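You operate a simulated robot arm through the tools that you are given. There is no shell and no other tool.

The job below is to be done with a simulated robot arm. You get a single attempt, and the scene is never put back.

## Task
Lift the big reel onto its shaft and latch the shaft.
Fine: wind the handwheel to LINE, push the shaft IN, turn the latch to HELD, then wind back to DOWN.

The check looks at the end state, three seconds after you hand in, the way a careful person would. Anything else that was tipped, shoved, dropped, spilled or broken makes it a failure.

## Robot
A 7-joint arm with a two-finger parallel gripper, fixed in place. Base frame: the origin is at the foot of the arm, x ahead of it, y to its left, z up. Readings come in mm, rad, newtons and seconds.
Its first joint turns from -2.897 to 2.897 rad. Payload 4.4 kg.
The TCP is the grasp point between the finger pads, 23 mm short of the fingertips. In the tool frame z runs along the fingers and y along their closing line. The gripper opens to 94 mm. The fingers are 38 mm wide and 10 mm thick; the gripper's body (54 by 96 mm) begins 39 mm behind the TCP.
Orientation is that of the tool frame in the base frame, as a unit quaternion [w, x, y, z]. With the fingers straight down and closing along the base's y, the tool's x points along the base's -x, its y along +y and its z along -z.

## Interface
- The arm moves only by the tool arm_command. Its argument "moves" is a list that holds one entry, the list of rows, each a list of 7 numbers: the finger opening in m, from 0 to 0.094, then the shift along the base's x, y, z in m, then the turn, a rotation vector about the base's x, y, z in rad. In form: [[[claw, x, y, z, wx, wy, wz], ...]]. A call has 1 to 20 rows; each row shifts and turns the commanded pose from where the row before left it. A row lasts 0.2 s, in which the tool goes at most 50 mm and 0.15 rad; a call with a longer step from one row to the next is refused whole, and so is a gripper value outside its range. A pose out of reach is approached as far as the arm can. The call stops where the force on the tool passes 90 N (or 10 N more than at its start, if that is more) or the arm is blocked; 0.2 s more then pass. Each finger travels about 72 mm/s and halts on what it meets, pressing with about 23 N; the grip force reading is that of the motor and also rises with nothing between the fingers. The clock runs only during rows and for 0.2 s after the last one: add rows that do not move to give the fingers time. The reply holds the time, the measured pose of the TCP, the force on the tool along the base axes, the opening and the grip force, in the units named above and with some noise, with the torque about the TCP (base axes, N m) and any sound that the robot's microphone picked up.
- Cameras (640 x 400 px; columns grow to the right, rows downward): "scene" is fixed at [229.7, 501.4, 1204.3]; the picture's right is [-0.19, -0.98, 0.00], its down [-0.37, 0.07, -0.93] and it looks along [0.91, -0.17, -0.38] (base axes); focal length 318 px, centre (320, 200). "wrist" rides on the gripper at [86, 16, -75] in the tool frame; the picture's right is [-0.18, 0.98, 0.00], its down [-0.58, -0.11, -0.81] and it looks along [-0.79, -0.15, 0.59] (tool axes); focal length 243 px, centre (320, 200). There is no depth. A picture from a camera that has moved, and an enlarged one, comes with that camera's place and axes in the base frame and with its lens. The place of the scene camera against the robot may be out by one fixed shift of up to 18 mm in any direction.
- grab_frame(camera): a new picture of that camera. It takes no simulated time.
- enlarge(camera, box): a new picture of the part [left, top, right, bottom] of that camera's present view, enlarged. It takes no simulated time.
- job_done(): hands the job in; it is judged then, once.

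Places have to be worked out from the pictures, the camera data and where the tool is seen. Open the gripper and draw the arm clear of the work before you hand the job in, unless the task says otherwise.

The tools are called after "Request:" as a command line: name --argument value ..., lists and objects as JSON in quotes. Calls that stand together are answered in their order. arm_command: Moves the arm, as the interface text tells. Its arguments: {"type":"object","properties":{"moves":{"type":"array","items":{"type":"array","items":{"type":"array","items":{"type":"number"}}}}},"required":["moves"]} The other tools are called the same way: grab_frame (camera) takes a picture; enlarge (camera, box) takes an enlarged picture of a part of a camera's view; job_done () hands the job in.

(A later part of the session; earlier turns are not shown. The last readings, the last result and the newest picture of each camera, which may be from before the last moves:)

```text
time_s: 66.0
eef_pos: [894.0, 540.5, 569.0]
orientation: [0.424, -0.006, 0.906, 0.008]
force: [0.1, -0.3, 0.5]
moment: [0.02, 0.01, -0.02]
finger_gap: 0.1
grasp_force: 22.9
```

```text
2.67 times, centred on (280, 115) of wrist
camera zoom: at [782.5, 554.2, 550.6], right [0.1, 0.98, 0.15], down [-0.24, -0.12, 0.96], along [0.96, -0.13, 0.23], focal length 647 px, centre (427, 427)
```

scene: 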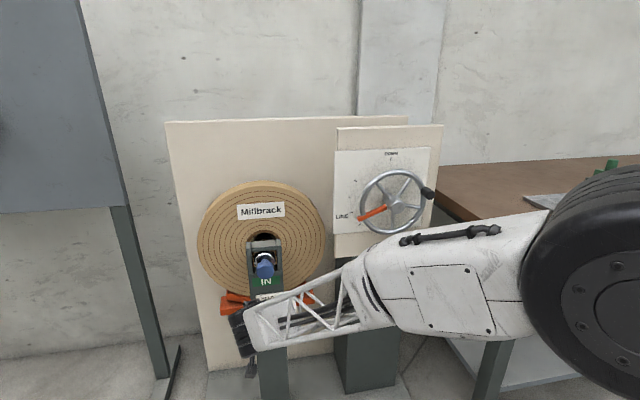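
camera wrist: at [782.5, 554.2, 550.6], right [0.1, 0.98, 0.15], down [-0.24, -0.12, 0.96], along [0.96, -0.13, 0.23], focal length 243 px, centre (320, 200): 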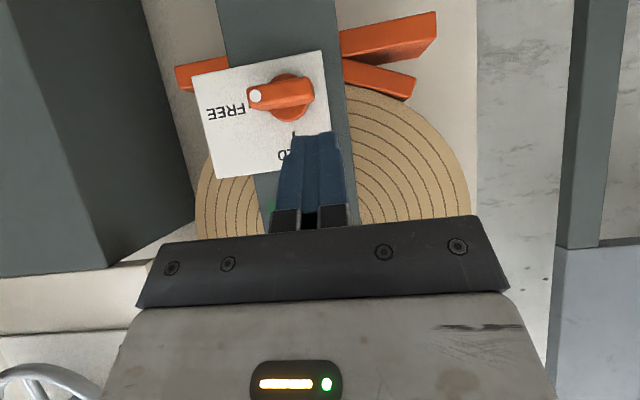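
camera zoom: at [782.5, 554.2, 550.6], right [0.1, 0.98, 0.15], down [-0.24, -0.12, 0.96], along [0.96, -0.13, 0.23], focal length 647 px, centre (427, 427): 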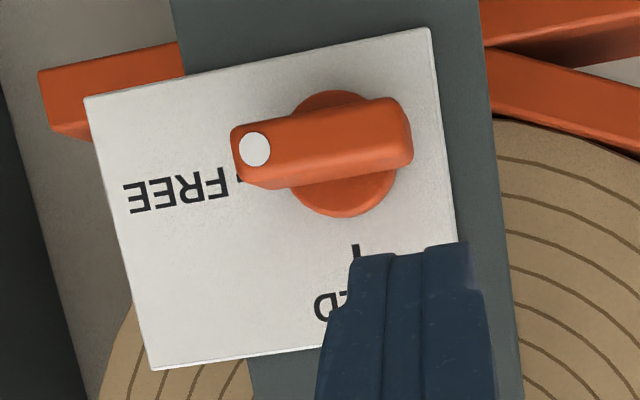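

Latch geometry: bar spans y 485–535, z 503–518, front face x 974; the dot is at the -y end. I'll move in above the bar's +y end, staying about 20 mm above it.

Request:
arm_command --moves '[[[0.0, 0.02, -0.001, -0.002, 0, 0, 0], [0.0, 0.02, -0.001, -0.002, 0, 0, 0], [0.0, 0.02, -0.001, -0.002, 0, 0, 0], [0.0, 0.012, -0.0005, -0.002, 0, 0, 0], [0.0, 0.01, 0, 0, 0, 0, 0], [0.0, 0, 0, 0, 0, 0, 0]]]'

Request:
grab_frame --camera "wrist"

Request:
grab_frame --camera "scene"

```text
time_s: 67.4
eef_pos: [978.7, 538.4, 560.9]
orientation: [0.424, -0.006, 0.906, 0.007]
force: [-14.6, -5.2, 5.8]
moment: [0.0, -0.15, -0.17]
finger_gap: 0.0
grasp_force: 22.6
```

```text
taken
camera wrist: at [864.4, 552.0, 542.3], right [0.1, 0.98, 0.15], down [-0.24, -0.12, 0.96], along [0.96, -0.13, 0.23], focal length 243 px, centre (320, 200)
```

wrist: 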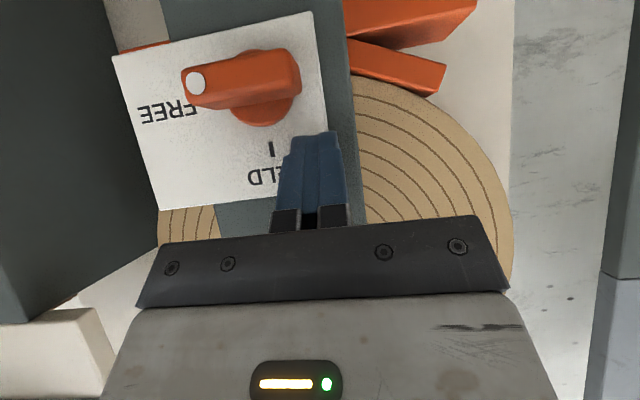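

```text
taken
```

scene: 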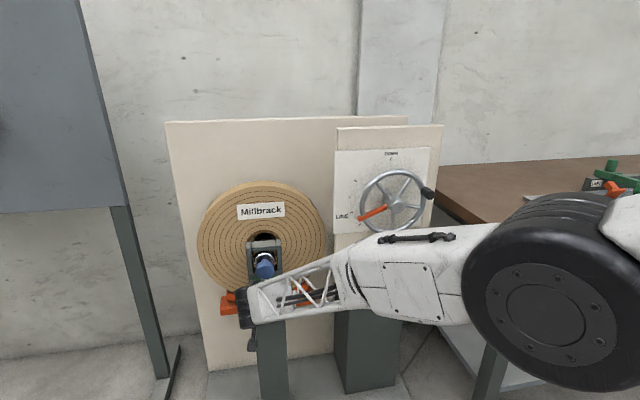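

The tip is lightly touching the label plate (-15 N in x). I'll back off 6 mm, lower toward the bar's left end, and then press down in small steps.

Request:
arm_command --moves '[[[0.0, -0.007, 0, 0, 0, 0, 0], [0.0, 0, 0, -0.006, 0, 0, 0], [0.0, 0, 0, -0.006, 0, 0, 0], [0.0, 0, 0, -0.004, 0, 0, 0], [0.0, 0, 0, -0.004, 0, 0, 0]]]'

Request:
enlarge --camera "wrist" --box '[150, 20, 380, 200]'

```text
time_s: 68.6
eef_pos: [968.3, 537.4, 540.4]
orientation: [0.422, -0.006, 0.906, 0.007]
force: [0.0, 0.3, 0.3]
moment: [0.02, -0.02, 0.01]
finger_gap: 0.0
grasp_force: 23.3
```

```text
2.22 times, centred on (265, 110) of wrist
camera zoom: at [857.2, 551.1, 522.3], right [0.1, 0.98, 0.15], down [-0.24, -0.12, 0.96], along [0.96, -0.13, 0.23], focal length 539 px, centre (442, 400)
```

zoom: 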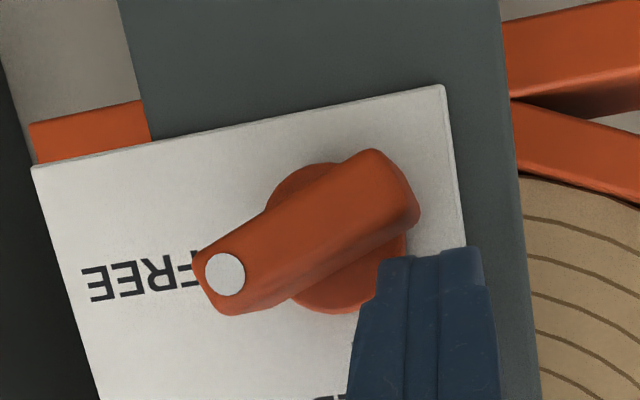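

The latch is already turning easily, dot end rising. I'll keep pressing down.

Request:
arm_command --moves '[[[0.0, 0, 0, -0.006, 0, 0, 0], [0.0, 0, 0, -0.006, 0, 0, 0], [0.0, 0, 0, -0.006, 0, 0, 0]]]'

Request:
enlarge --camera "wrist" --box '[150, 20, 380, 200]'

```text
time_s: 69.4
eef_pos: [969.4, 537.8, 522.3]
orientation: [0.424, -0.006, 0.906, 0.007]
force: [-0.5, -0.6, -0.8]
moment: [0.0, -0.02, 0.01]
finger_gap: 0.0
grasp_force: 22.6
```

```text
2.22 times, centred on (265, 110) of wrist
camera zoom: at [857.6, 551.8, 504.2], right [0.1, 0.98, 0.15], down [-0.24, -0.12, 0.96], along [0.96, -0.13, 0.23], focal length 539 px, centre (442, 400)
```

zoom: 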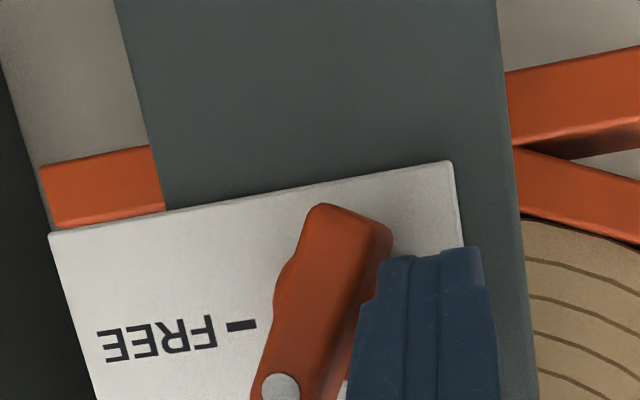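

The bar is now about 60° turned. I'll lower the fingertips a little and push the flat side of the closed fingers toward -y to bring the bar upright.

Request:
arm_command --moves '[[[0.0, 0, 0, -0.006, 0, 0, 0], [0.0, 0, 0, -0.006, 0, 0, 0], [0.0, 0, -0.003, 0, 0, 0, 0], [0.0, 0, -0.003, 0, 0, 0, 0], [0.0, 0, -0.002, 0, 0, 0, 0]]]'

Request:
grab_frame --camera "wrist"

Request:
enlarge --camera "wrist" --box '[150, 60, 380, 240]'

```text
time_s: 70.5
eef_pos: [968.1, 536.7, 512.4]
orientation: [0.424, -0.008, 0.905, 0.01]
force: [-5.1, 9.4, -1.1]
moment: [0.09, 0.07, 0.17]
finger_gap: 0.0
grasp_force: 22.5
stopped in row 5: the force on the tool passed its limit at 97 N (the readings are from after the stop); the commanded pose is now the measured one
```

```text
taken
camera wrist: at [856.1, 549.6, 493.8], right [0.1, 0.98, 0.15], down [-0.24, -0.13, 0.96], along [0.96, -0.13, 0.23], focal length 243 px, centre (320, 200)
```

wrist: 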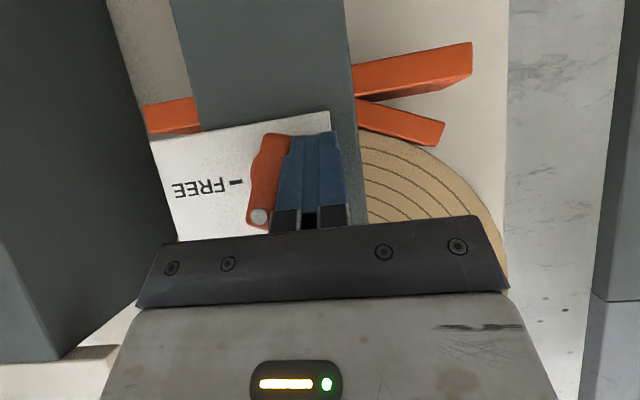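

```text
2.22 times, centred on (265, 150) of wrist
camera zoom: at [856.1, 549.6, 493.8], right [0.1, 0.98, 0.15], down [-0.24, -0.13, 0.96], along [0.96, -0.13, 0.23], focal length 539 px, centre (442, 311)
```

zoom: 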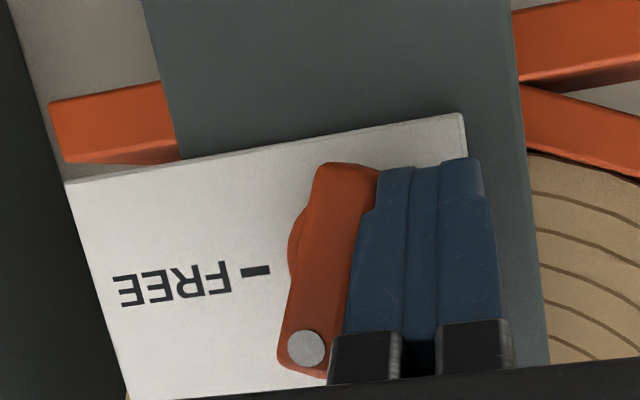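

The push met a hard resistance (97 N) with the bar at roughly 60–65°. I'll ease back a few millimetres and inspect before trying anything else.

Request:
arm_command --moves '[[[0.0, 0, 0.005, 0, 0, 0, 0], [0.0, 0, 0.005, 0.01, 0, 0, 0], [0.0, -0.02, 0.0, 0.02, 0, 0, 0], [0.0, -0.03, 0, 0.02, 0, 0, 0]]]'

Request:
grab_frame --camera "wrist"

Request:
enlarge --camera "wrist" --box '[180, 40, 380, 200]'

Request:
enlarge --camera "scene" --box '[190, 220, 330, 340]'

```text
time_s: 71.5
eef_pos: [918.8, 544.4, 562.3]
orientation: [0.424, -0.007, 0.906, 0.008]
force: [-0.6, -0.7, -1.0]
moment: [0.0, -0.05, 0.0]
finger_gap: 0.1
grasp_force: 23.2
```

```text
taken
camera wrist: at [807.8, 557.9, 543.5], right [0.1, 0.98, 0.15], down [-0.24, -0.12, 0.96], along [0.96, -0.13, 0.23], focal length 243 px, centre (320, 200)
```

wrist: 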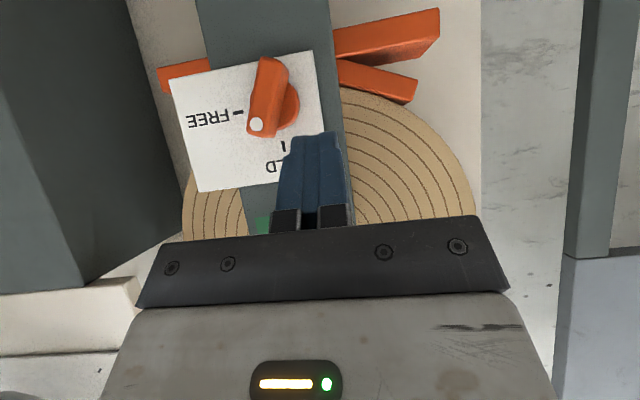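

```text
2.50 times, centred on (280, 120) of wrist
camera zoom: at [807.8, 557.9, 543.5], right [0.1, 0.98, 0.15], down [-0.24, -0.12, 0.96], along [0.96, -0.13, 0.23], focal length 606 px, centre (420, 400)
```

zoom: 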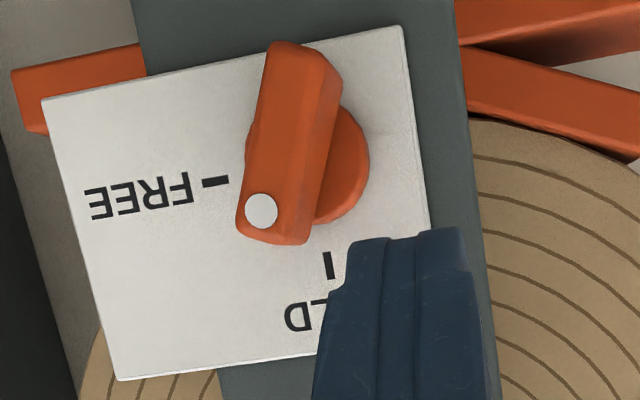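

```text
3.33 times, centred on (260, 280) of scene
camera zoom: at [229.7, 501.4, 1204.3], right [-0.19, -0.98, 0.0], down [-0.37, 0.07, -0.93], along [0.91, -0.17, -0.38], focal length 1059 px, centre (520, -67)
```

zoom: 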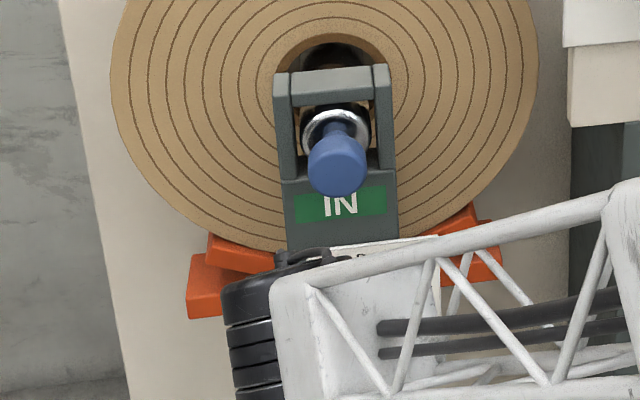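

The bar is at about 66°. The latch may be stiff or my contact point had poor leverage. I'll retry with the tip lower on the bar's end for more leverage, pushing gently and reading the force while pressed.

Request:
arm_command --moves '[[[0.0, 0.0, 0.0, -0.02, 0, 0, 0], [0.0, 0.02, 0.0, -0.02, 0, 0, 0], [0.0, 0.02, 0.0, -0.012, 0, 0, 0], [0.0, 0.008, 0.0, -0.006, 0, 0, 0], [0.0, 0.0, 0.0, 0, 0, 0, 0]]]'

Request:
enlarge --camera "wrist" --box '[150, 60, 380, 240]'

```text
time_s: 72.7
eef_pos: [966.9, 546.0, 504.1]
orientation: [0.423, -0.008, 0.906, 0.011]
force: [-0.3, -0.3, -0.3]
moment: [0.02, 0.01, 0.02]
finger_gap: 0.0
grasp_force: 22.7
```

```text
2.22 times, centred on (265, 150) of wrist
camera zoom: at [855.0, 559.7, 486.3], right [0.1, 0.98, 0.15], down [-0.25, -0.12, 0.96], along [0.96, -0.13, 0.23], focal length 539 px, centre (442, 311)
```

zoom: 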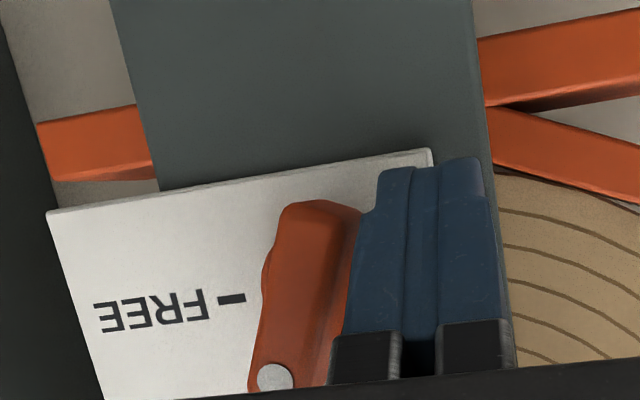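

Now I'll push toward -y slowly, in two short stages, reading the force while pressed.

Request:
arm_command --moves '[[[0.0, 0, -0.004, 0, 0, 0, 0], [0.0, 0, -0.003, 0, 0, 0, 0], [0.0, 0, -0.002, 0, 0, 0, 0], [0.0, 0, -0.002, 0, 0, 0, 0], [0.0, 0, -0.001, 0, 0, 0, 0], [0.0, 0, 0, 0, 0, 0, 0]]]'

Request:
enlarge --camera "wrist" --box '[150, 60, 380, 240]'

```text
time_s: 74.1
eef_pos: [965.9, 534.1, 504.1]
orientation: [0.424, -0.007, 0.906, 0.01]
force: [0.1, -1.1, 0.7]
moment: [0.01, 0.0, 0.0]
finger_gap: 0.2
grasp_force: 22.5
```

```text
2.22 times, centred on (265, 150) of wrist
camera zoom: at [854.7, 547.1, 485.9], right [0.1, 0.98, 0.15], down [-0.25, -0.12, 0.96], along [0.96, -0.13, 0.23], focal length 539 px, centre (442, 311)
```

zoom: 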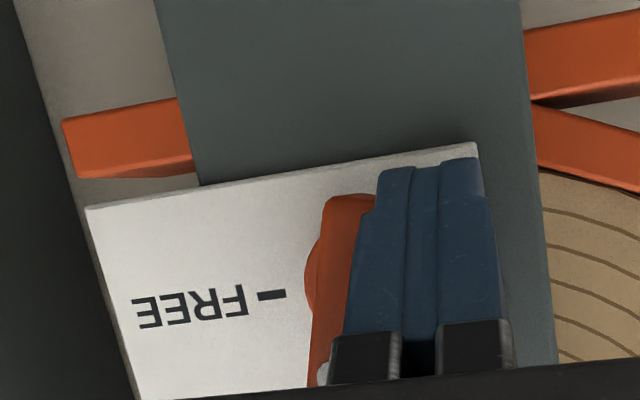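

This time it moved past the earlier block without force and the bar is more upright. Continuing in small steps.

Request:
arm_command --moves '[[[0.0, 0, -0.002, 0, 0, 0, 0], [0.0, 0, -0.002, 0, 0, 0, 0], [0.0, 0, -0.001, 0, 0, 0, 0], [0.0, 0, 0, 0, 0, 0, 0]]]'

Request:
enlarge --camera "wrist" --box '[150, 60, 380, 240]'

```text
time_s: 75.1
eef_pos: [967.1, 529.9, 503.3]
orientation: [0.424, -0.008, 0.905, 0.01]
force: [-8.1, 33.5, -8.7]
moment: [0.04, 0.09, -0.01]
finger_gap: 0.0
grasp_force: 23.2
```

```text
2.22 times, centred on (265, 150) of wrist
camera zoom: at [854.2, 543.2, 486.0], right [0.09, 0.98, 0.15], down [-0.25, -0.13, 0.96], along [0.96, -0.13, 0.23], focal length 539 px, centre (442, 311)
```

zoom: 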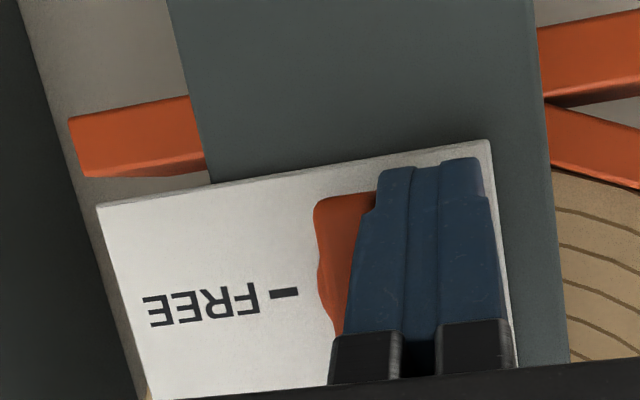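

The bar's edge now parallels the post and the force has risen to 33 N, which suggests it is upright. I'll ease off and back away to inspect.

Request:
arm_command --moves '[[[0.0, 0, 0.005, 0, 0, 0, 0], [0.0, 0, 0.008, 0.005, 0, 0, 0], [0.0, -0.02, 0.005, 0.02, 0, 0, 0], [0.0, -0.04, 0, 0.02, 0, 0, 0], [0.0, -0.04, 0, 0.01, 0, 0, 0]]]'

Request:
grab_frame --camera "wrist"

Request:
enlarge --camera "wrist" --box '[180, 40, 380, 200]'

```text
time_s: 76.3
eef_pos: [866.4, 546.0, 560.8]
orientation: [0.423, -0.007, 0.906, 0.009]
force: [-1.0, 0.9, -1.1]
moment: [0.02, -0.04, 0.01]
finger_gap: 0.0
grasp_force: 23.3
```

```text
taken
camera wrist: at [754.9, 560.4, 542.2], right [0.1, 0.98, 0.15], down [-0.24, -0.12, 0.96], along [0.96, -0.13, 0.23], focal length 243 px, centre (320, 200)
```

wrist: 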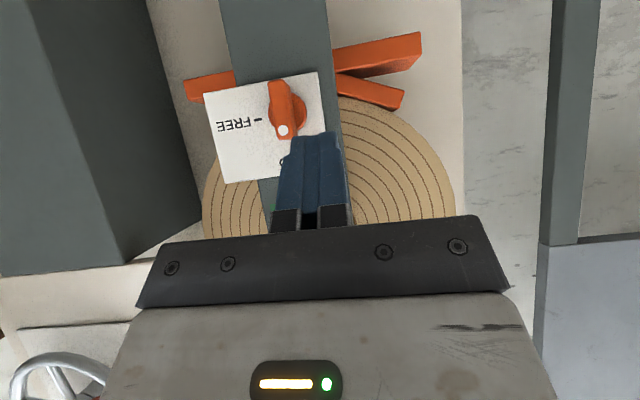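

```text
2.50 times, centred on (280, 120) of wrist
camera zoom: at [754.9, 560.4, 542.2], right [0.1, 0.98, 0.15], down [-0.24, -0.12, 0.96], along [0.96, -0.13, 0.23], focal length 606 px, centre (420, 400)
```

zoom: 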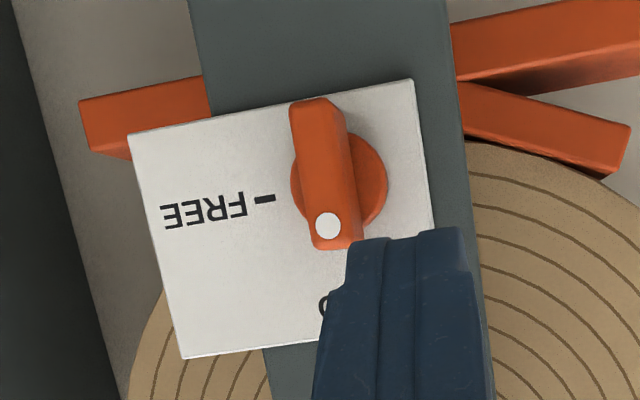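

The latch dot is now directly above the hub at about 87–90°, pointing at HELD. Next is winding back to DOWN: I'll retreat and return to in front of the wheel along a path clear of the shaft.

Request:
arm_command --moves '[[[0.0, -0.04, 0, 0.02, 0, 0, 0], [0.0, -0.04, 0, 0.02, 0, 0, 0], [0.0, -0.04, 0, 0.02, 0, 0, 0], [0.0, -0.008, -0.019, 0.038, 0, 0, 0], [0.0, -0.008, -0.019, 0.038, 0, 0, 0], [0.0, -0.008, -0.019, 0.038, 0, 0, 0], [0.0, -0.008, -0.019, 0.038, 0, 0, 0], [0.0, -0.008, -0.019, 0.038, 0, 0, 0], [0.0, -0.008, -0.019, 0.038, 0, 0, 0]]]'

Request:
grab_frame --camera "wrist"

Request:
grab_frame --camera "scene"

```text
time_s: 78.3
eef_pos: [699.5, 431.9, 848.9]
orientation: [0.424, -0.007, 0.905, 0.01]
force: [0.0, -0.1, -0.5]
moment: [0.0, -0.07, -0.02]
finger_gap: 0.2
grasp_force: 23.0
```

```text
taken
camera wrist: at [587.0, 445.7, 829.8], right [0.1, 0.98, 0.15], down [-0.24, -0.12, 0.96], along [0.96, -0.13, 0.23], focal length 243 px, centre (320, 200)
```

wrist: 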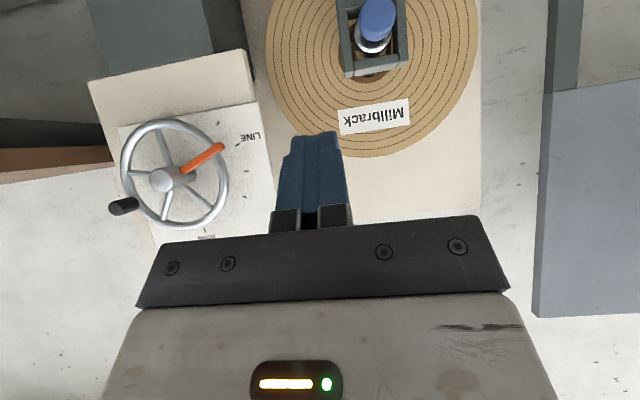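

```text
taken
```

scene: 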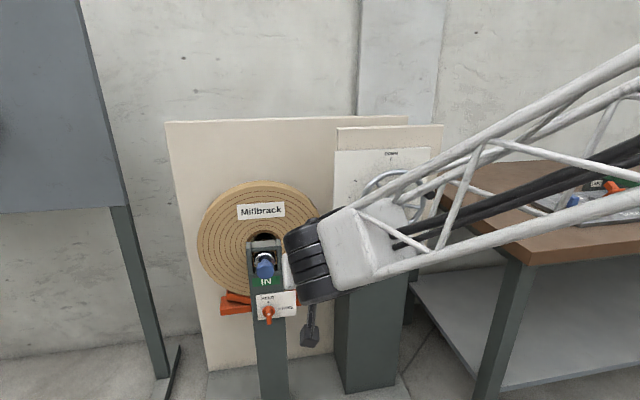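

The scene camera now sees the latch unobstructed, so I'll zoom in to verify HELD and IN from here.

Request:
enlarge --camera "scene" --box '[215, 220, 315, 330]'

```text
3.64 times, centred on (265, 275) of scene
camera zoom: at [229.7, 501.4, 1204.3], right [-0.19, -0.98, 0.0], down [-0.37, 0.07, -0.93], along [0.91, -0.17, -0.38], focal length 1155 px, centre (520, -73)
```

zoom: 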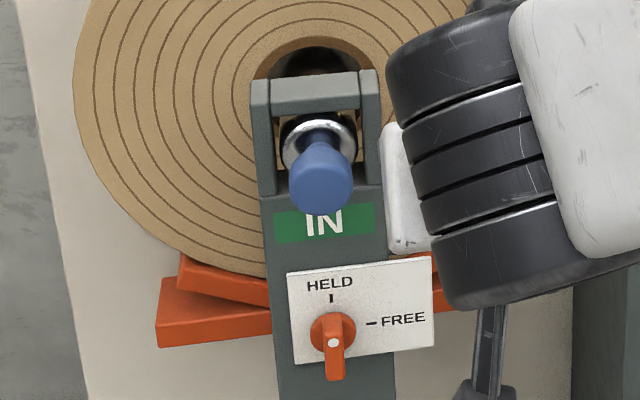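

Latch is vertical at HELD and the shaft reads IN. Continuing to the wheel, opening the fingers on the way.

Request:
arm_command --moves '[[[0.02, 0.007, -0.038, 0.008, 0, 0, 0], [0.05, 0.007, -0.038, 0.008, 0, 0, 0], [0.07, 0.007, -0.038, 0.008, 0, 0, 0], [0.07, 0.007, -0.038, 0.008, 0, 0, 0], [0.07, 0.007, -0.038, 0.008, 0, 0, 0], [0.07, 0.007, -0.038, 0.008, 0, 0, 0], [0.07, 0.007, -0.038, 0.004, 0, 0, 0], [0.07, 0.007, -0.038, 0.0, 0, 0, 0], [0.07, 0.014, -0.03, -0.004, 0, 0, 0], [0.07, 0.014, -0.03, -0.006, 0, 0, 0]]]'

Request:
grab_frame --camera "wrist"

Request:
enlarge --camera "wrist" --box '[220, 60, 420, 220]'

```text
time_s: 80.5
eef_pos: [784.0, 70.0, 890.5]
orientation: [0.425, -0.008, 0.905, 0.01]
force: [-0.4, -0.1, 0.3]
moment: [0.0, 0.02, 0.0]
finger_gap: 69.9
grasp_force: 0.1
```

```text
taken
camera wrist: at [672.0, 83.2, 872.3], right [0.1, 0.98, 0.15], down [-0.25, -0.12, 0.96], along [0.96, -0.13, 0.23], focal length 243 px, centre (320, 200)
```

wrist: 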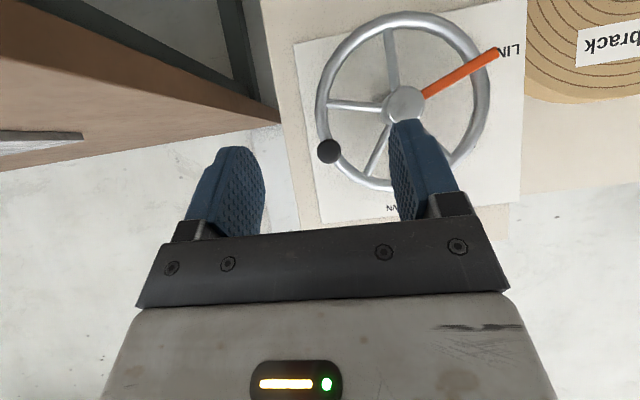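

```text
2.50 times, centred on (320, 140) of wrist
camera zoom: at [672.0, 83.2, 872.3], right [0.1, 0.98, 0.15], down [-0.25, -0.12, 0.96], along [0.96, -0.13, 0.23], focal length 606 px, centre (320, 350)
```

zoom: 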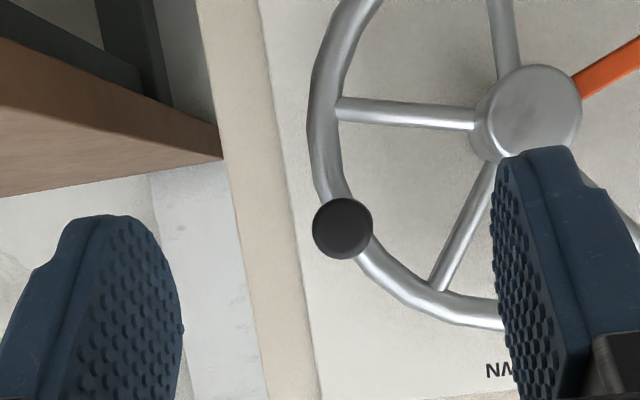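

The handle is where I left it, at (64, 883). On the way back it first moves upward, so a positive grip rotation (right finger underneath) would help. I'll test that rotation here in free space.

Request:
arm_command --moves '[[[0.07, 0, 0, 0, 0.14, 0, 0], [0.07, 0, 0, 0, 0.14, 0, 0], [0.07, 0, 0, 0, 0.14, 0, 0]]]'

Request:
grab_frame --camera "wrist"

Request:
grab_frame --camera "scene"

```text
time_s: 81.3
eef_pos: [781.3, 69.8, 887.6]
orientation: [0.416, 0.082, 0.884, 0.199]
force: [-0.3, 0.5, -0.6]
moment: [0.01, -0.04, -0.05]
finger_gap: 69.7
grasp_force: 0.0
```

```text
taken
camera wrist: at [669.7, 89.1, 877.5], right [0.1, 0.84, 0.54], down [-0.24, -0.51, 0.83], along [0.96, -0.21, 0.15], focal length 243 px, centre (320, 200)
```

wrist: 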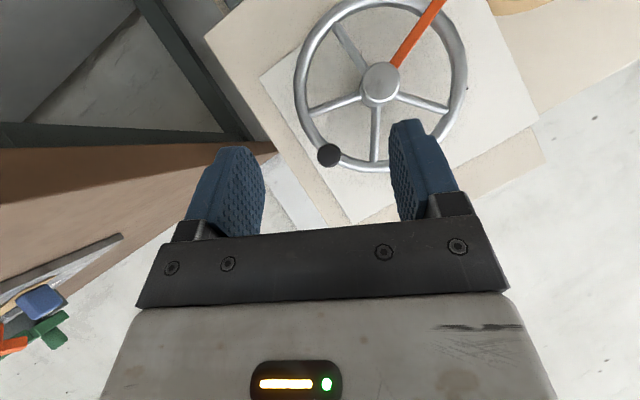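

```text
taken
```

scene: 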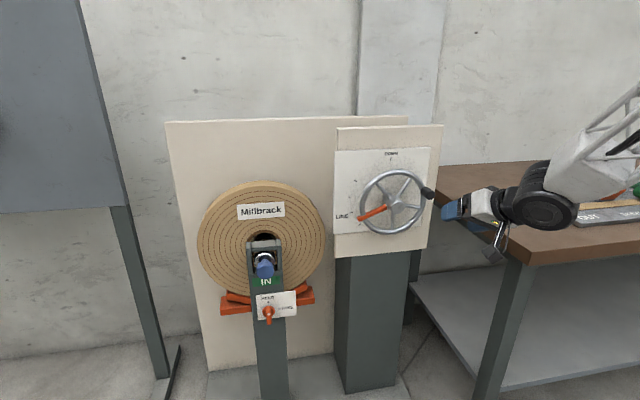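

Positive rotation works here. I'll add a bit more, then approach the handle and straddle it.

Request:
arm_command --moves '[[[0.07, 0.01, -0.0093, 0.0014, 0.14, 0, 0], [0.07, 0.035, 0, 0, 0, 0, 0], [0.07, 0.035, 0, 0, 0, 0, 0], [0.07, 0.035, 0, 0, 0, 0, 0], [0.07, 0.031, 0, 0, 0, 0, 0], [0.07, 0, 0, 0, 0, 0, 0]]]'

Request:
grab_frame --camera "wrist"

Request:
grab_frame --camera "scene"

```text
time_s: 82.7
eef_pos: [929.9, 58.2, 891.0]
orientation: [0.41, 0.111, 0.867, 0.26]
force: [0.4, -2.0, -0.1]
moment: [-0.02, 0.02, 0.0]
finger_gap: 70.3
grasp_force: 0.1
```

```text
taken
camera wrist: at [818.3, 79.0, 883.7], right [0.1, 0.75, 0.65], down [-0.25, -0.62, 0.75], along [0.96, -0.23, 0.13], focal length 243 px, centre (320, 200)
```

wrist: 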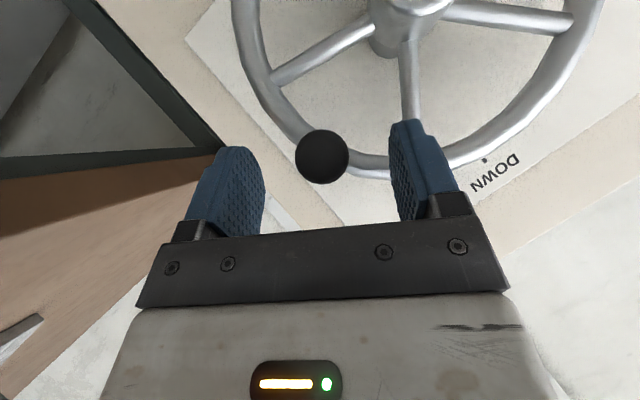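

```text
taken
```

scene: 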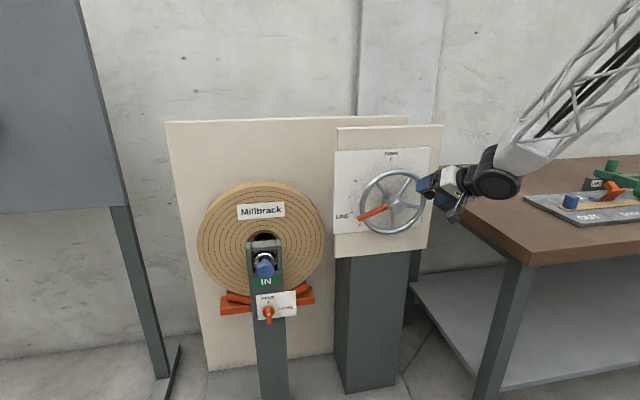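

The handle is centred between the pads. I'll close and start winding back counter-clockwise.

Request:
arm_command --moves '[[[0.015, -0.002, 0, 0, 0, 0, 0], [0.015, 0, 0, 0, 0, 0, 0], [0.015, 0, 0, 0, 0, 0, 0], [0.015, 0, 0, 0, 0, 0, 0], [0.015, 0, 0.00388, 0.0087, 0, 0, 0], [0.015, 0, 0.00476, 0.00825, 0, 0, 0], [0.015, 0, 0.0056, 0.00771, 0, 0, 0], [0.015, 0, 0.00637, 0.00708, 0, 0, 0], [0.015, 0, 0.00708, 0.00637, 0, 0, 0]]]'

Request:
grab_frame --camera "wrist"

Request:
grab_frame --camera "scene"

```text
time_s: 84.7
eef_pos: [927.0, 87.3, 930.0]
orientation: [0.41, 0.11, 0.867, 0.26]
force: [14.1, -8.0, 3.3]
moment: [-0.3, 0.04, -0.71]
finger_gap: 25.8
grasp_force: 45.1
```

```text
taken
camera wrist: at [814.3, 107.3, 921.1], right [0.1, 0.75, 0.65], down [-0.25, -0.62, 0.75], along [0.96, -0.23, 0.13], focal length 243 px, centre (320, 200)
```

wrist: 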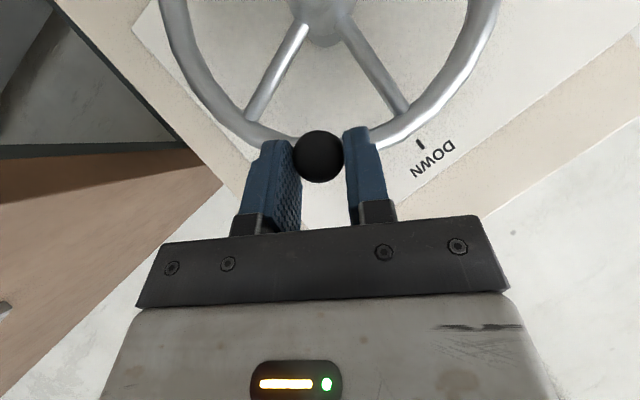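

```text
taken
```

scene: 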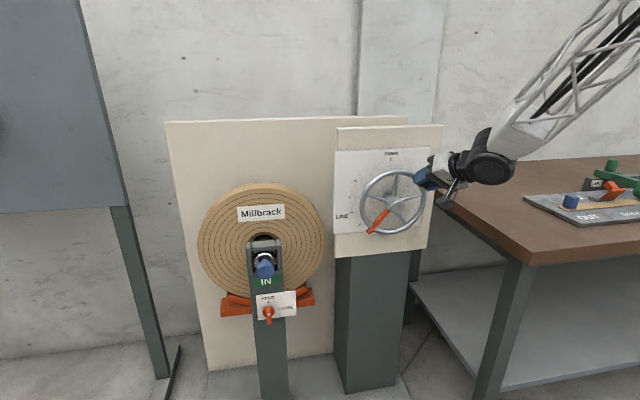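

Winding back works and the pointer is near 7 o'clock. I'll continue over the top, rolling the tool with the wheel so the grip doesn't slip.

Request:
arm_command --moves '[[[0.015, 0, 0.00828, 0.00592, -0.0933, 0, 0], [0.015, 0, 0.00885, 0.00503, -0.0933, 0, 0], [0.015, 0, 0.00932, 0.00409, -0.0933, 0, 0], [0.015, 0, 0.00969, 0.00309, -0.0933, 0, 0], [0.015, 0, 0.00996, 0.00207, -0.0933, 0, 0], [0.015, 0, 0.01013, 0.00103, -0.0933, 0, 0]]]'

Request:
grab_frame --camera "wrist"

Request:
grab_frame --camera "scene"

```text
time_s: 85.8
eef_pos: [937.5, 129.9, 942.5]
orientation: [0.414, 0.023, 0.907, 0.07]
force: [-113.8, -13.0, 50.9]
moment: [-1.15, -1.57, -0.25]
finger_gap: 27.2
grasp_force: 13.9
stopped in row 5: the force on the tool passed its limit at 238 N (the readings are from after the stop); the commanded pose is now the measured one
```

```text
taken
camera wrist: at [825.2, 145.7, 928.9], right [0.1, 0.95, 0.28], down [-0.22, -0.25, 0.94], along [0.97, -0.16, 0.19], focal length 243 px, centre (320, 200)
```

wrist: 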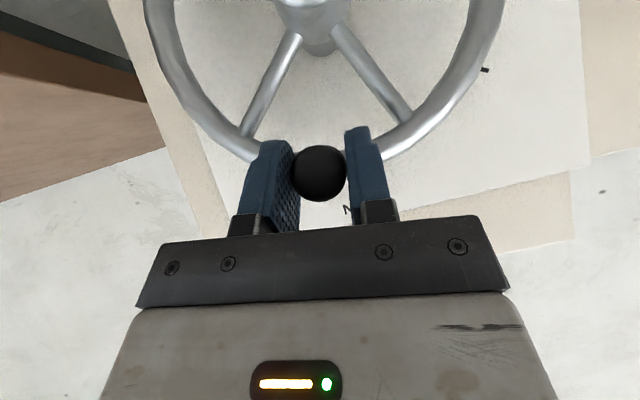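

```text
taken
```

scene: 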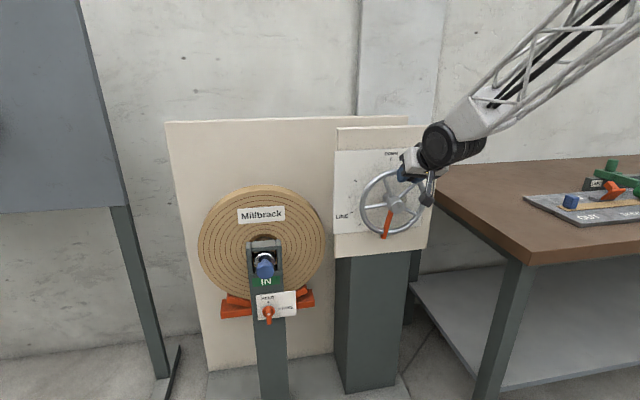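

The tool drifted about 10 mm forward during the combined roll and pressed on the rim (-114 N). I'll relieve it by easing straight back.

Request:
arm_command --moves '[[[0.015, -0.004, 0, 0, 0, 0, 0], [0.015, -0.004, 0, 0, 0, 0, 0], [0.03, -0.002, 0, 0, 0, 0, 0], [0.05, 0, 0, 0, 0, 0, 0], [0.06, 0, 0, 0, 0, 0, 0]]]'

Request:
grab_frame --camera "wrist"

Request:
enlarge --camera "scene" --box '[325, 125, 450, 265]'

```text
time_s: 87.0
eef_pos: [929.5, 129.2, 940.2]
orientation: [0.413, 0.021, 0.908, 0.071]
force: [0.2, 0.3, 0.9]
moment: [-0.01, -0.05, 0.0]
finger_gap: 60.1
grasp_force: 0.1
```

```text
taken
camera wrist: at [817.0, 145.4, 925.6], right [0.1, 0.95, 0.28], down [-0.22, -0.25, 0.94], along [0.97, -0.16, 0.19], focal length 243 px, centre (320, 200)
```

wrist: 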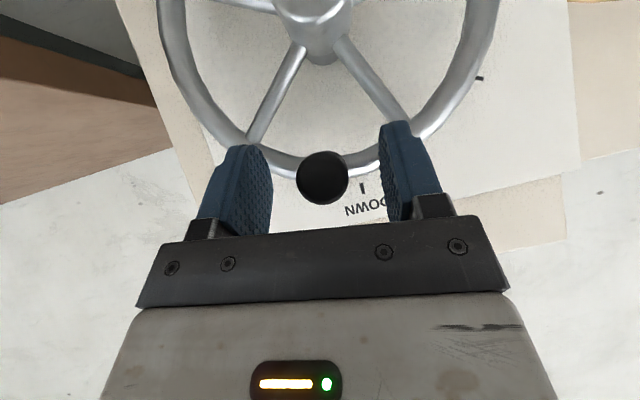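

```text
2.86 times, centred on (388, 195) of scene
camera zoom: at [229.7, 501.4, 1204.3], right [-0.19, -0.98, 0.0], down [-0.37, 0.07, -0.93], along [0.91, -0.17, -0.38], focal length 908 px, centre (127, 214)
```

zoom: 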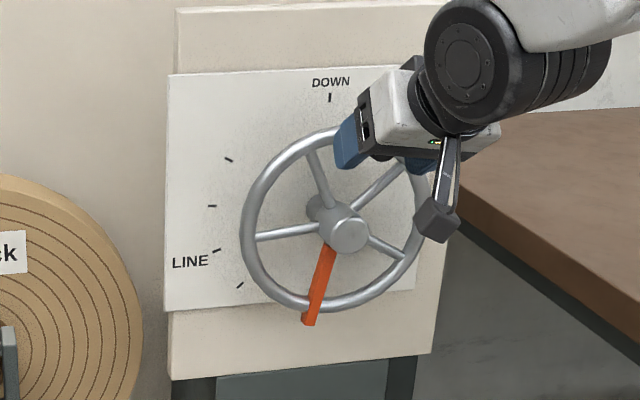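

Relieved with no harm; the handle is at about 193°. I'll retreat a little, rotate the grip to about -32° in free space, and then re-approach.

Request:
arm_command --moves '[[[0.07, -0.025, 0, 0, 0, 0, 0], [0.07, -0.025, 0, 0, 0, 0, 0], [0.07, 0, 0.0007, 0.0007, -0.1, 0, 0], [0.07, 0, 0.0007, 0.0007, -0.1, 0, 0], [0.07, 0, 0.0007, 0.0007, -0.1, 0, 0], [0.07, 0, 0.0007, 0.0007, -0.1, 0, 0], [0.07, 0, 0.0007, 0.0007, -0.1, 0, 0], [0.07, 0, 0.0007, 0.0007, -0.1, 0, 0], [0.07, 0, 0.0007, 0.0007, -0.1, 0, 0], [0.07, 0, 0, 0, 0, 0, 0]]]'

Request:
grab_frame --camera "wrist"

```text
time_s: 89.2
eef_pos: [879.6, 135.5, 944.1]
orientation: [0.396, -0.12, 0.876, -0.246]
force: [0.1, 0.1, -0.2]
moment: [0.01, 0.0, 0.01]
finger_gap: 69.9
grasp_force: 0.1
```

```text
taken
camera wrist: at [767.2, 138.1, 923.8], right [0.1, 0.91, -0.4], down [-0.22, 0.41, 0.88], along [0.97, 0.0, 0.25], focal length 243 px, centre (320, 200)
```

wrist: 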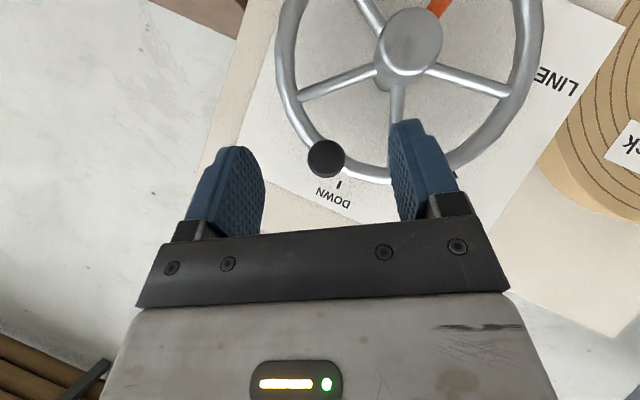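

Handle at (129, 938), nicely between the fingers. I'll re-approach, close, and begin the next stretch without rolling.

Request:
arm_command --moves '[[[0.07, 0.016, -0.001, 0, 0, 0, 0], [0.07, 0.016, -0.001, 0, 0, 0, 0], [0.07, 0.014, 0, 0, 0, 0, 0], [0.03, 0, 0, 0, 0, 0, 0], [0.015, 0, 0, 0, 0, 0, 0], [0.015, 0, 0, 0, 0, 0, 0], [0.015, 0, 0, 0, 0, 0, 0], [0.015, 0, 0, 0, 0, 0, 0]]]'

Request:
grab_frame --camera "wrist"

```text
time_s: 91.0
eef_pos: [926.6, 134.4, 944.2]
orientation: [0.396, -0.121, 0.877, -0.245]
force: [16.0, 22.2, -13.6]
moment: [0.59, -0.79, -0.39]
finger_gap: 26.0
grasp_force: 45.4
```

```text
taken
camera wrist: at [813.6, 137.0, 923.7], right [0.1, 0.91, -0.4], down [-0.22, 0.41, 0.88], along [0.97, 0.0, 0.24], focal length 243 px, centre (320, 200)
```

wrist: 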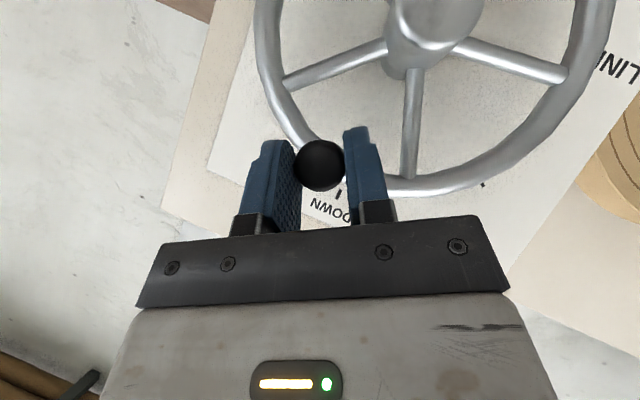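

Gripped again. I'll wind on in 6° steps, watching the forces.

Request:
arm_command --moves '[[[0.015, 0, 0.00941, 0.00149, 0, 0, 0], [0.015, 0, 0.00951, 0.0005, 0, 0, 0], [0.015, 0, 0.00951, -0.0005, 0, 0, 0], [0.015, 0, 0.00941, -0.00149, 0, 0, 0], [0.015, 0, 0.0092, -0.00246, 0, 0, 0]]]'

Request:
grab_frame --camera "wrist"

Request:
grab_frame --camera "scene"

```text
time_s: 92.2
eef_pos: [926.3, 179.7, 944.1]
orientation: [0.397, -0.12, 0.876, -0.245]
force: [-1.4, -3.7, 27.2]
moment: [-0.66, -0.82, -0.4]
finger_gap: 24.9
grasp_force: 44.6
```

```text
taken
camera wrist: at [813.7, 183.2, 923.5], right [0.1, 0.91, -0.4], down [-0.23, 0.41, 0.88], along [0.97, 0.0, 0.25], focal length 243 px, centre (320, 200)
```

wrist: 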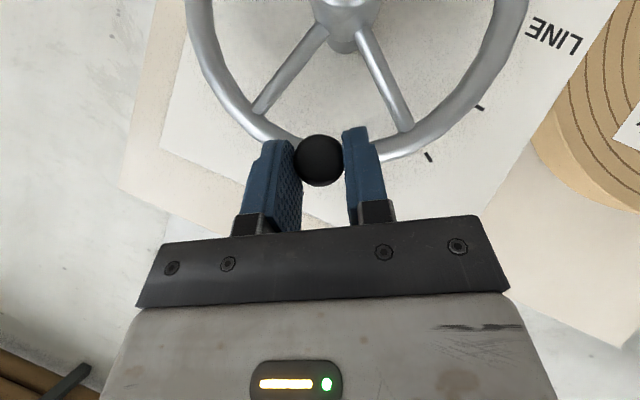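

```text
taken
```

scene: 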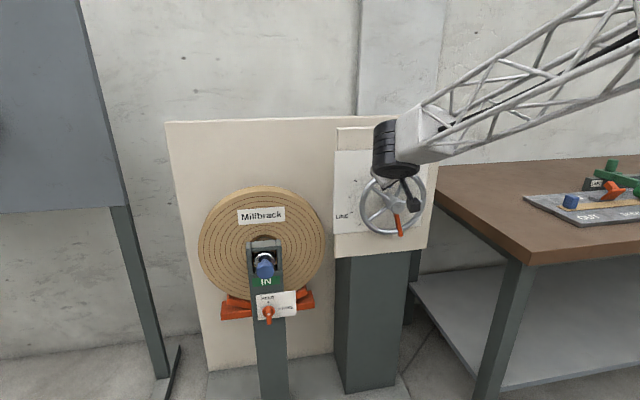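

Going well: about 164°, and the reel is settling slightly onto the shaft as expected. Continuing down the left side.

Request:
arm_command --moves '[[[0.015, 0, 0.00889, -0.00342, 0, 0, 0], [0.015, 0, 0.00849, -0.00432, 0, 0, 0], [0.015, 0, 0.00799, -0.00519, 0, 0, 0], [0.015, 0, 0.0074, -0.00599, 0, 0, 0], [0.015, 0, 0.00674, -0.00674, 0, 0, 0], [0.015, 0, 0.00599, -0.0074, 0, 0, 0], [0.015, 0, 0.00519, -0.00799, 0, 0, 0]]]'

Request:
grab_frame --camera "wrist"

Request:
grab_frame --camera "scene"

```text
time_s: 93.8
eef_pos: [924.4, 232.7, 900.5]
orientation: [0.395, -0.121, 0.877, -0.245]
force: [1.2, -8.7, 3.4]
moment: [-0.57, -0.84, -0.24]
finger_gap: 25.2
grasp_force: 44.7
```

```text
taken
camera wrist: at [812.3, 234.9, 879.6], right [0.1, 0.91, -0.4], down [-0.22, 0.41, 0.88], along [0.97, 0.0, 0.24], focal length 243 px, centre (320, 200)
```

wrist: 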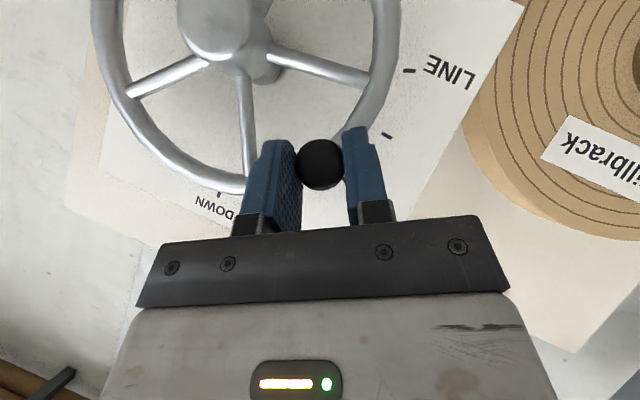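

```text
taken
```

scene: 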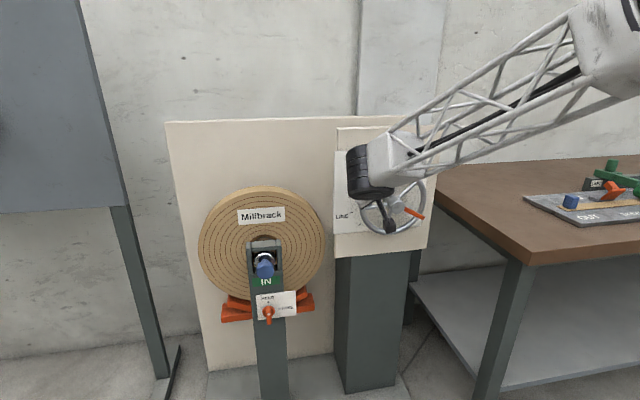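

About 120° and the reel is no longer dropping; the shaft is carrying it while the cradle goes down. Continuing to about 90°.

Request:
arm_command --moves '[[[0.015, 0, 0.00432, -0.00849, 0, 0, 0], [0.015, 0, 0.00342, -0.00889, 0, 0, 0], [0.015, 0, 0.00246, -0.0092, 0, 0, 0], [0.015, 0, 0.00149, -0.00941, 0, 0, 0], [0.015, 0, 0.0005, -0.00951, 0, 0, 0], [0.03, 0, 0, 0, 0, 0, 0], [0.06, 0, 0, 0, 0, 0, 0], [0.07, 0, 0, 0, 0, 0, 0]]]'

Request:
grab_frame --camera "wrist"

Request:
grab_frame --camera "scene"

```text
time_s: 95.6
eef_pos: [925.4, 244.9, 855.6]
orientation: [0.396, -0.121, 0.877, -0.244]
force: [-1.0, -0.2, 0.1]
moment: [-0.04, 0.0, -0.01]
finger_gap: 70.0
grasp_force: 0.0
```

```text
taken
camera wrist: at [813.7, 246.9, 834.6], right [0.1, 0.91, -0.4], down [-0.22, 0.41, 0.88], along [0.97, 0.0, 0.25], focal length 243 px, centre (320, 200)
```

wrist: 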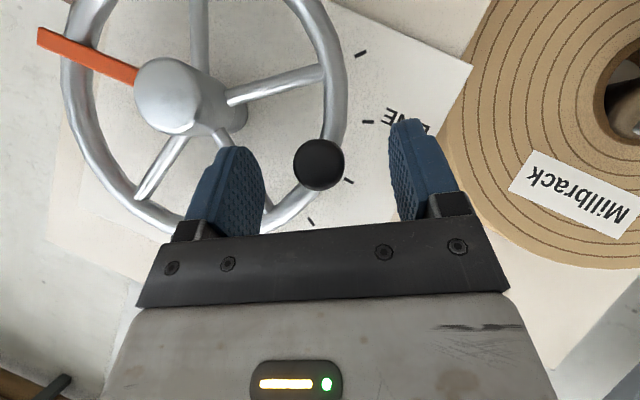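

```text
taken
```

scene: 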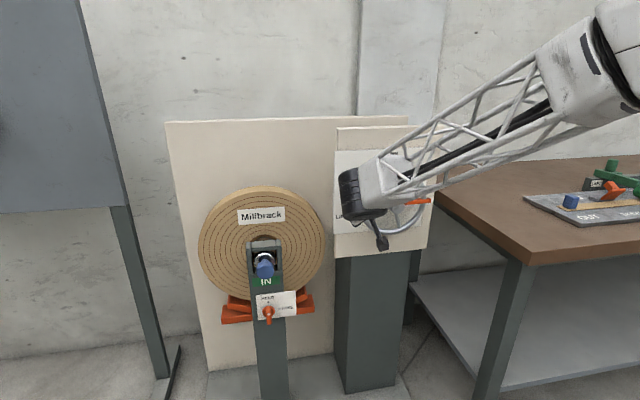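

Wheel at about 90° and holding; the reel stays up on the shaft. For the final quarter the handle goes down and right, so I'll retreat slightly, rotate the grip to about +20°, and check reach.

Request:
arm_command --moves '[[[0.07, -0.025, 0, 0, 0, 0, 0], [0.07, -0.025, 0, 0, 0, 0, 0], [0.07, 0, -0.0009, 0, 0.1, 0, 0], [0.07, 0, -0.0009, 0, 0.1, 0, 0], [0.07, 0, -0.0009, 0, 0.1, 0, 0], [0.07, 0, -0.0009, 0, 0.1, 0, 0], [0.07, 0, -0.0009, 0, 0.1, 0, 0], [0.07, 0, -0.0009, 0, 0.1, 0, 0], [0.07, 0, -0.0009, 0, 0.1, 0, 0], [0.07, 0, -0.0009, 0, 0.1, 0, 0], [0.07, 0, -0.0009, 0, 0.1, 0, 0], [0.07, 0, 0, 0, 0, 0, 0]]]'

Request:
grab_frame --camera "wrist"

```text
time_s: 98.2
eef_pos: [875.4, 235.8, 855.2]
orientation: [0.409, 0.063, 0.896, 0.162]
force: [-0.8, 0.1, 0.2]
moment: [0.01, 0.01, -0.01]
finger_gap: 70.0
grasp_force: 0.1
```

```text
taken
camera wrist: at [763.1, 253.7, 845.3], right [0.1, 0.88, 0.47], down [-0.22, -0.44, 0.87], along [0.97, -0.19, 0.15], focal length 243 px, centre (320, 200)
```

wrist: 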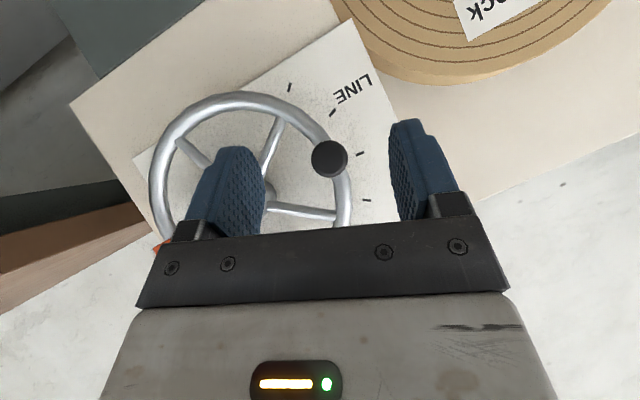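

Reachable. I'll approach, close on the handle, and wind the first part of the last quarter.

Request:
arm_command --moves '[[[0.07, 0.017, 0.0005, 0.0005, 0, 0, 0], [0.07, 0.017, 0.0005, 0, 0, 0, 0], [0.07, 0.016, 0, 0, 0, 0, 0], [0.03, 0, 0, 0, 0, 0, 0], [0.015, 0, 0, 0, 0, 0, 0], [0.015, 0, 0, 0, 0, 0, 0], [0.015, 0, 0, 0, 0, 0, 0], [0.015, 0, -0.0005, -0.00951, 0, 0, 0], [0.015, 0, -0.00149, -0.00941, 0, 0, 0], [0.015, 0, -0.00246, -0.0092, 0, 0, 0], [0.015, 0, -0.00342, -0.00889, 0, 0, 0]]]'

Request:
grab_frame --camera "wrist"

Request:
grab_frame --camera "scene"

```text
time_s: 100.6
eef_pos: [925.2, 228.6, 817.0]
orientation: [0.408, 0.064, 0.897, 0.16]
force: [4.4, 28.6, -5.2]
moment: [-0.03, 0.38, -0.35]
finger_gap: 26.2
grasp_force: 45.4
```

```text
taken
camera wrist: at [812.4, 247.2, 807.2], right [0.1, 0.88, 0.46], down [-0.22, -0.44, 0.87], along [0.97, -0.19, 0.15], focal length 243 px, centre (320, 200)
```

wrist: 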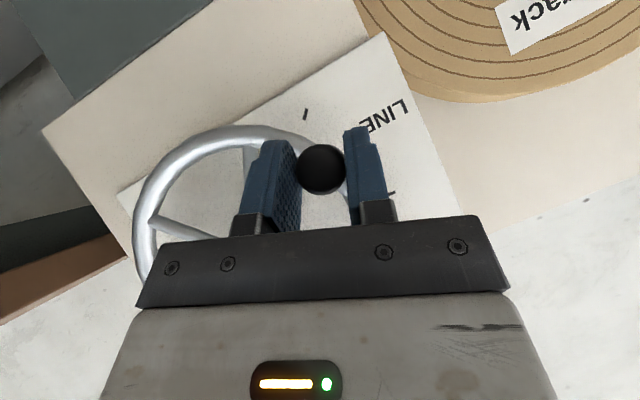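

```text
taken
```

scene: 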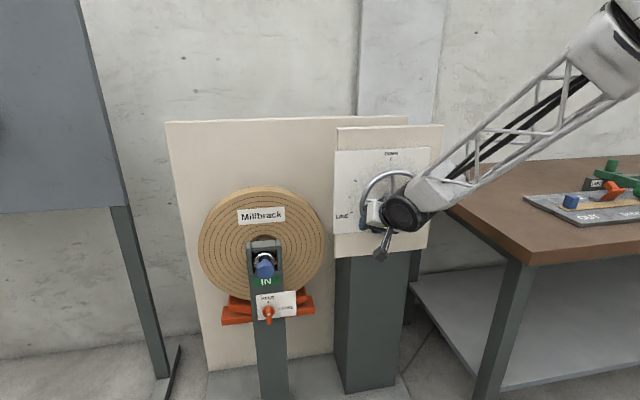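

On track at about 65°. Continuing.

Request:
arm_command --moves '[[[0.015, 0, -0.00432, -0.00849, 0, 0, 0], [0.015, 0, -0.00519, -0.00799, 0, 0, 0], [0.015, 0, -0.00599, -0.0074, 0, 0, 0], [0.015, 0, -0.00674, -0.00674, 0, 0, 0], [0.015, 0, -0.0074, -0.00599, 0, 0, 0]]]'

Request:
grab_frame --camera "wrist"

```text
time_s: 101.8
eef_pos: [925.3, 199.2, 782.9]
orientation: [0.408, 0.063, 0.896, 0.161]
force: [-17.0, 11.9, 7.0]
moment: [-0.52, 0.35, -0.42]
finger_gap: 25.3
grasp_force: 44.8
```

```text
taken
camera wrist: at [813.4, 217.1, 773.1], right [0.1, 0.88, 0.47], down [-0.22, -0.44, 0.87], along [0.97, -0.19, 0.15], focal length 243 px, centre (320, 200)
```

wrist: 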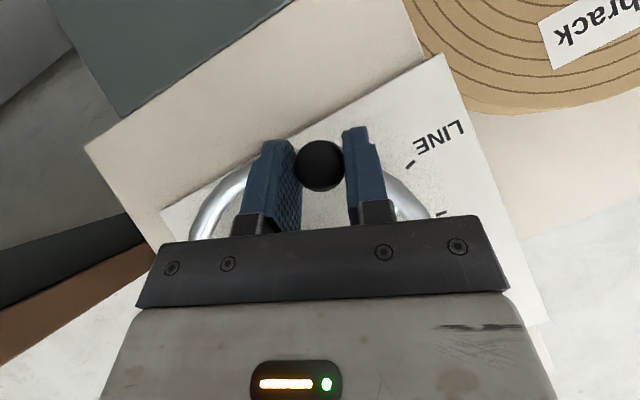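

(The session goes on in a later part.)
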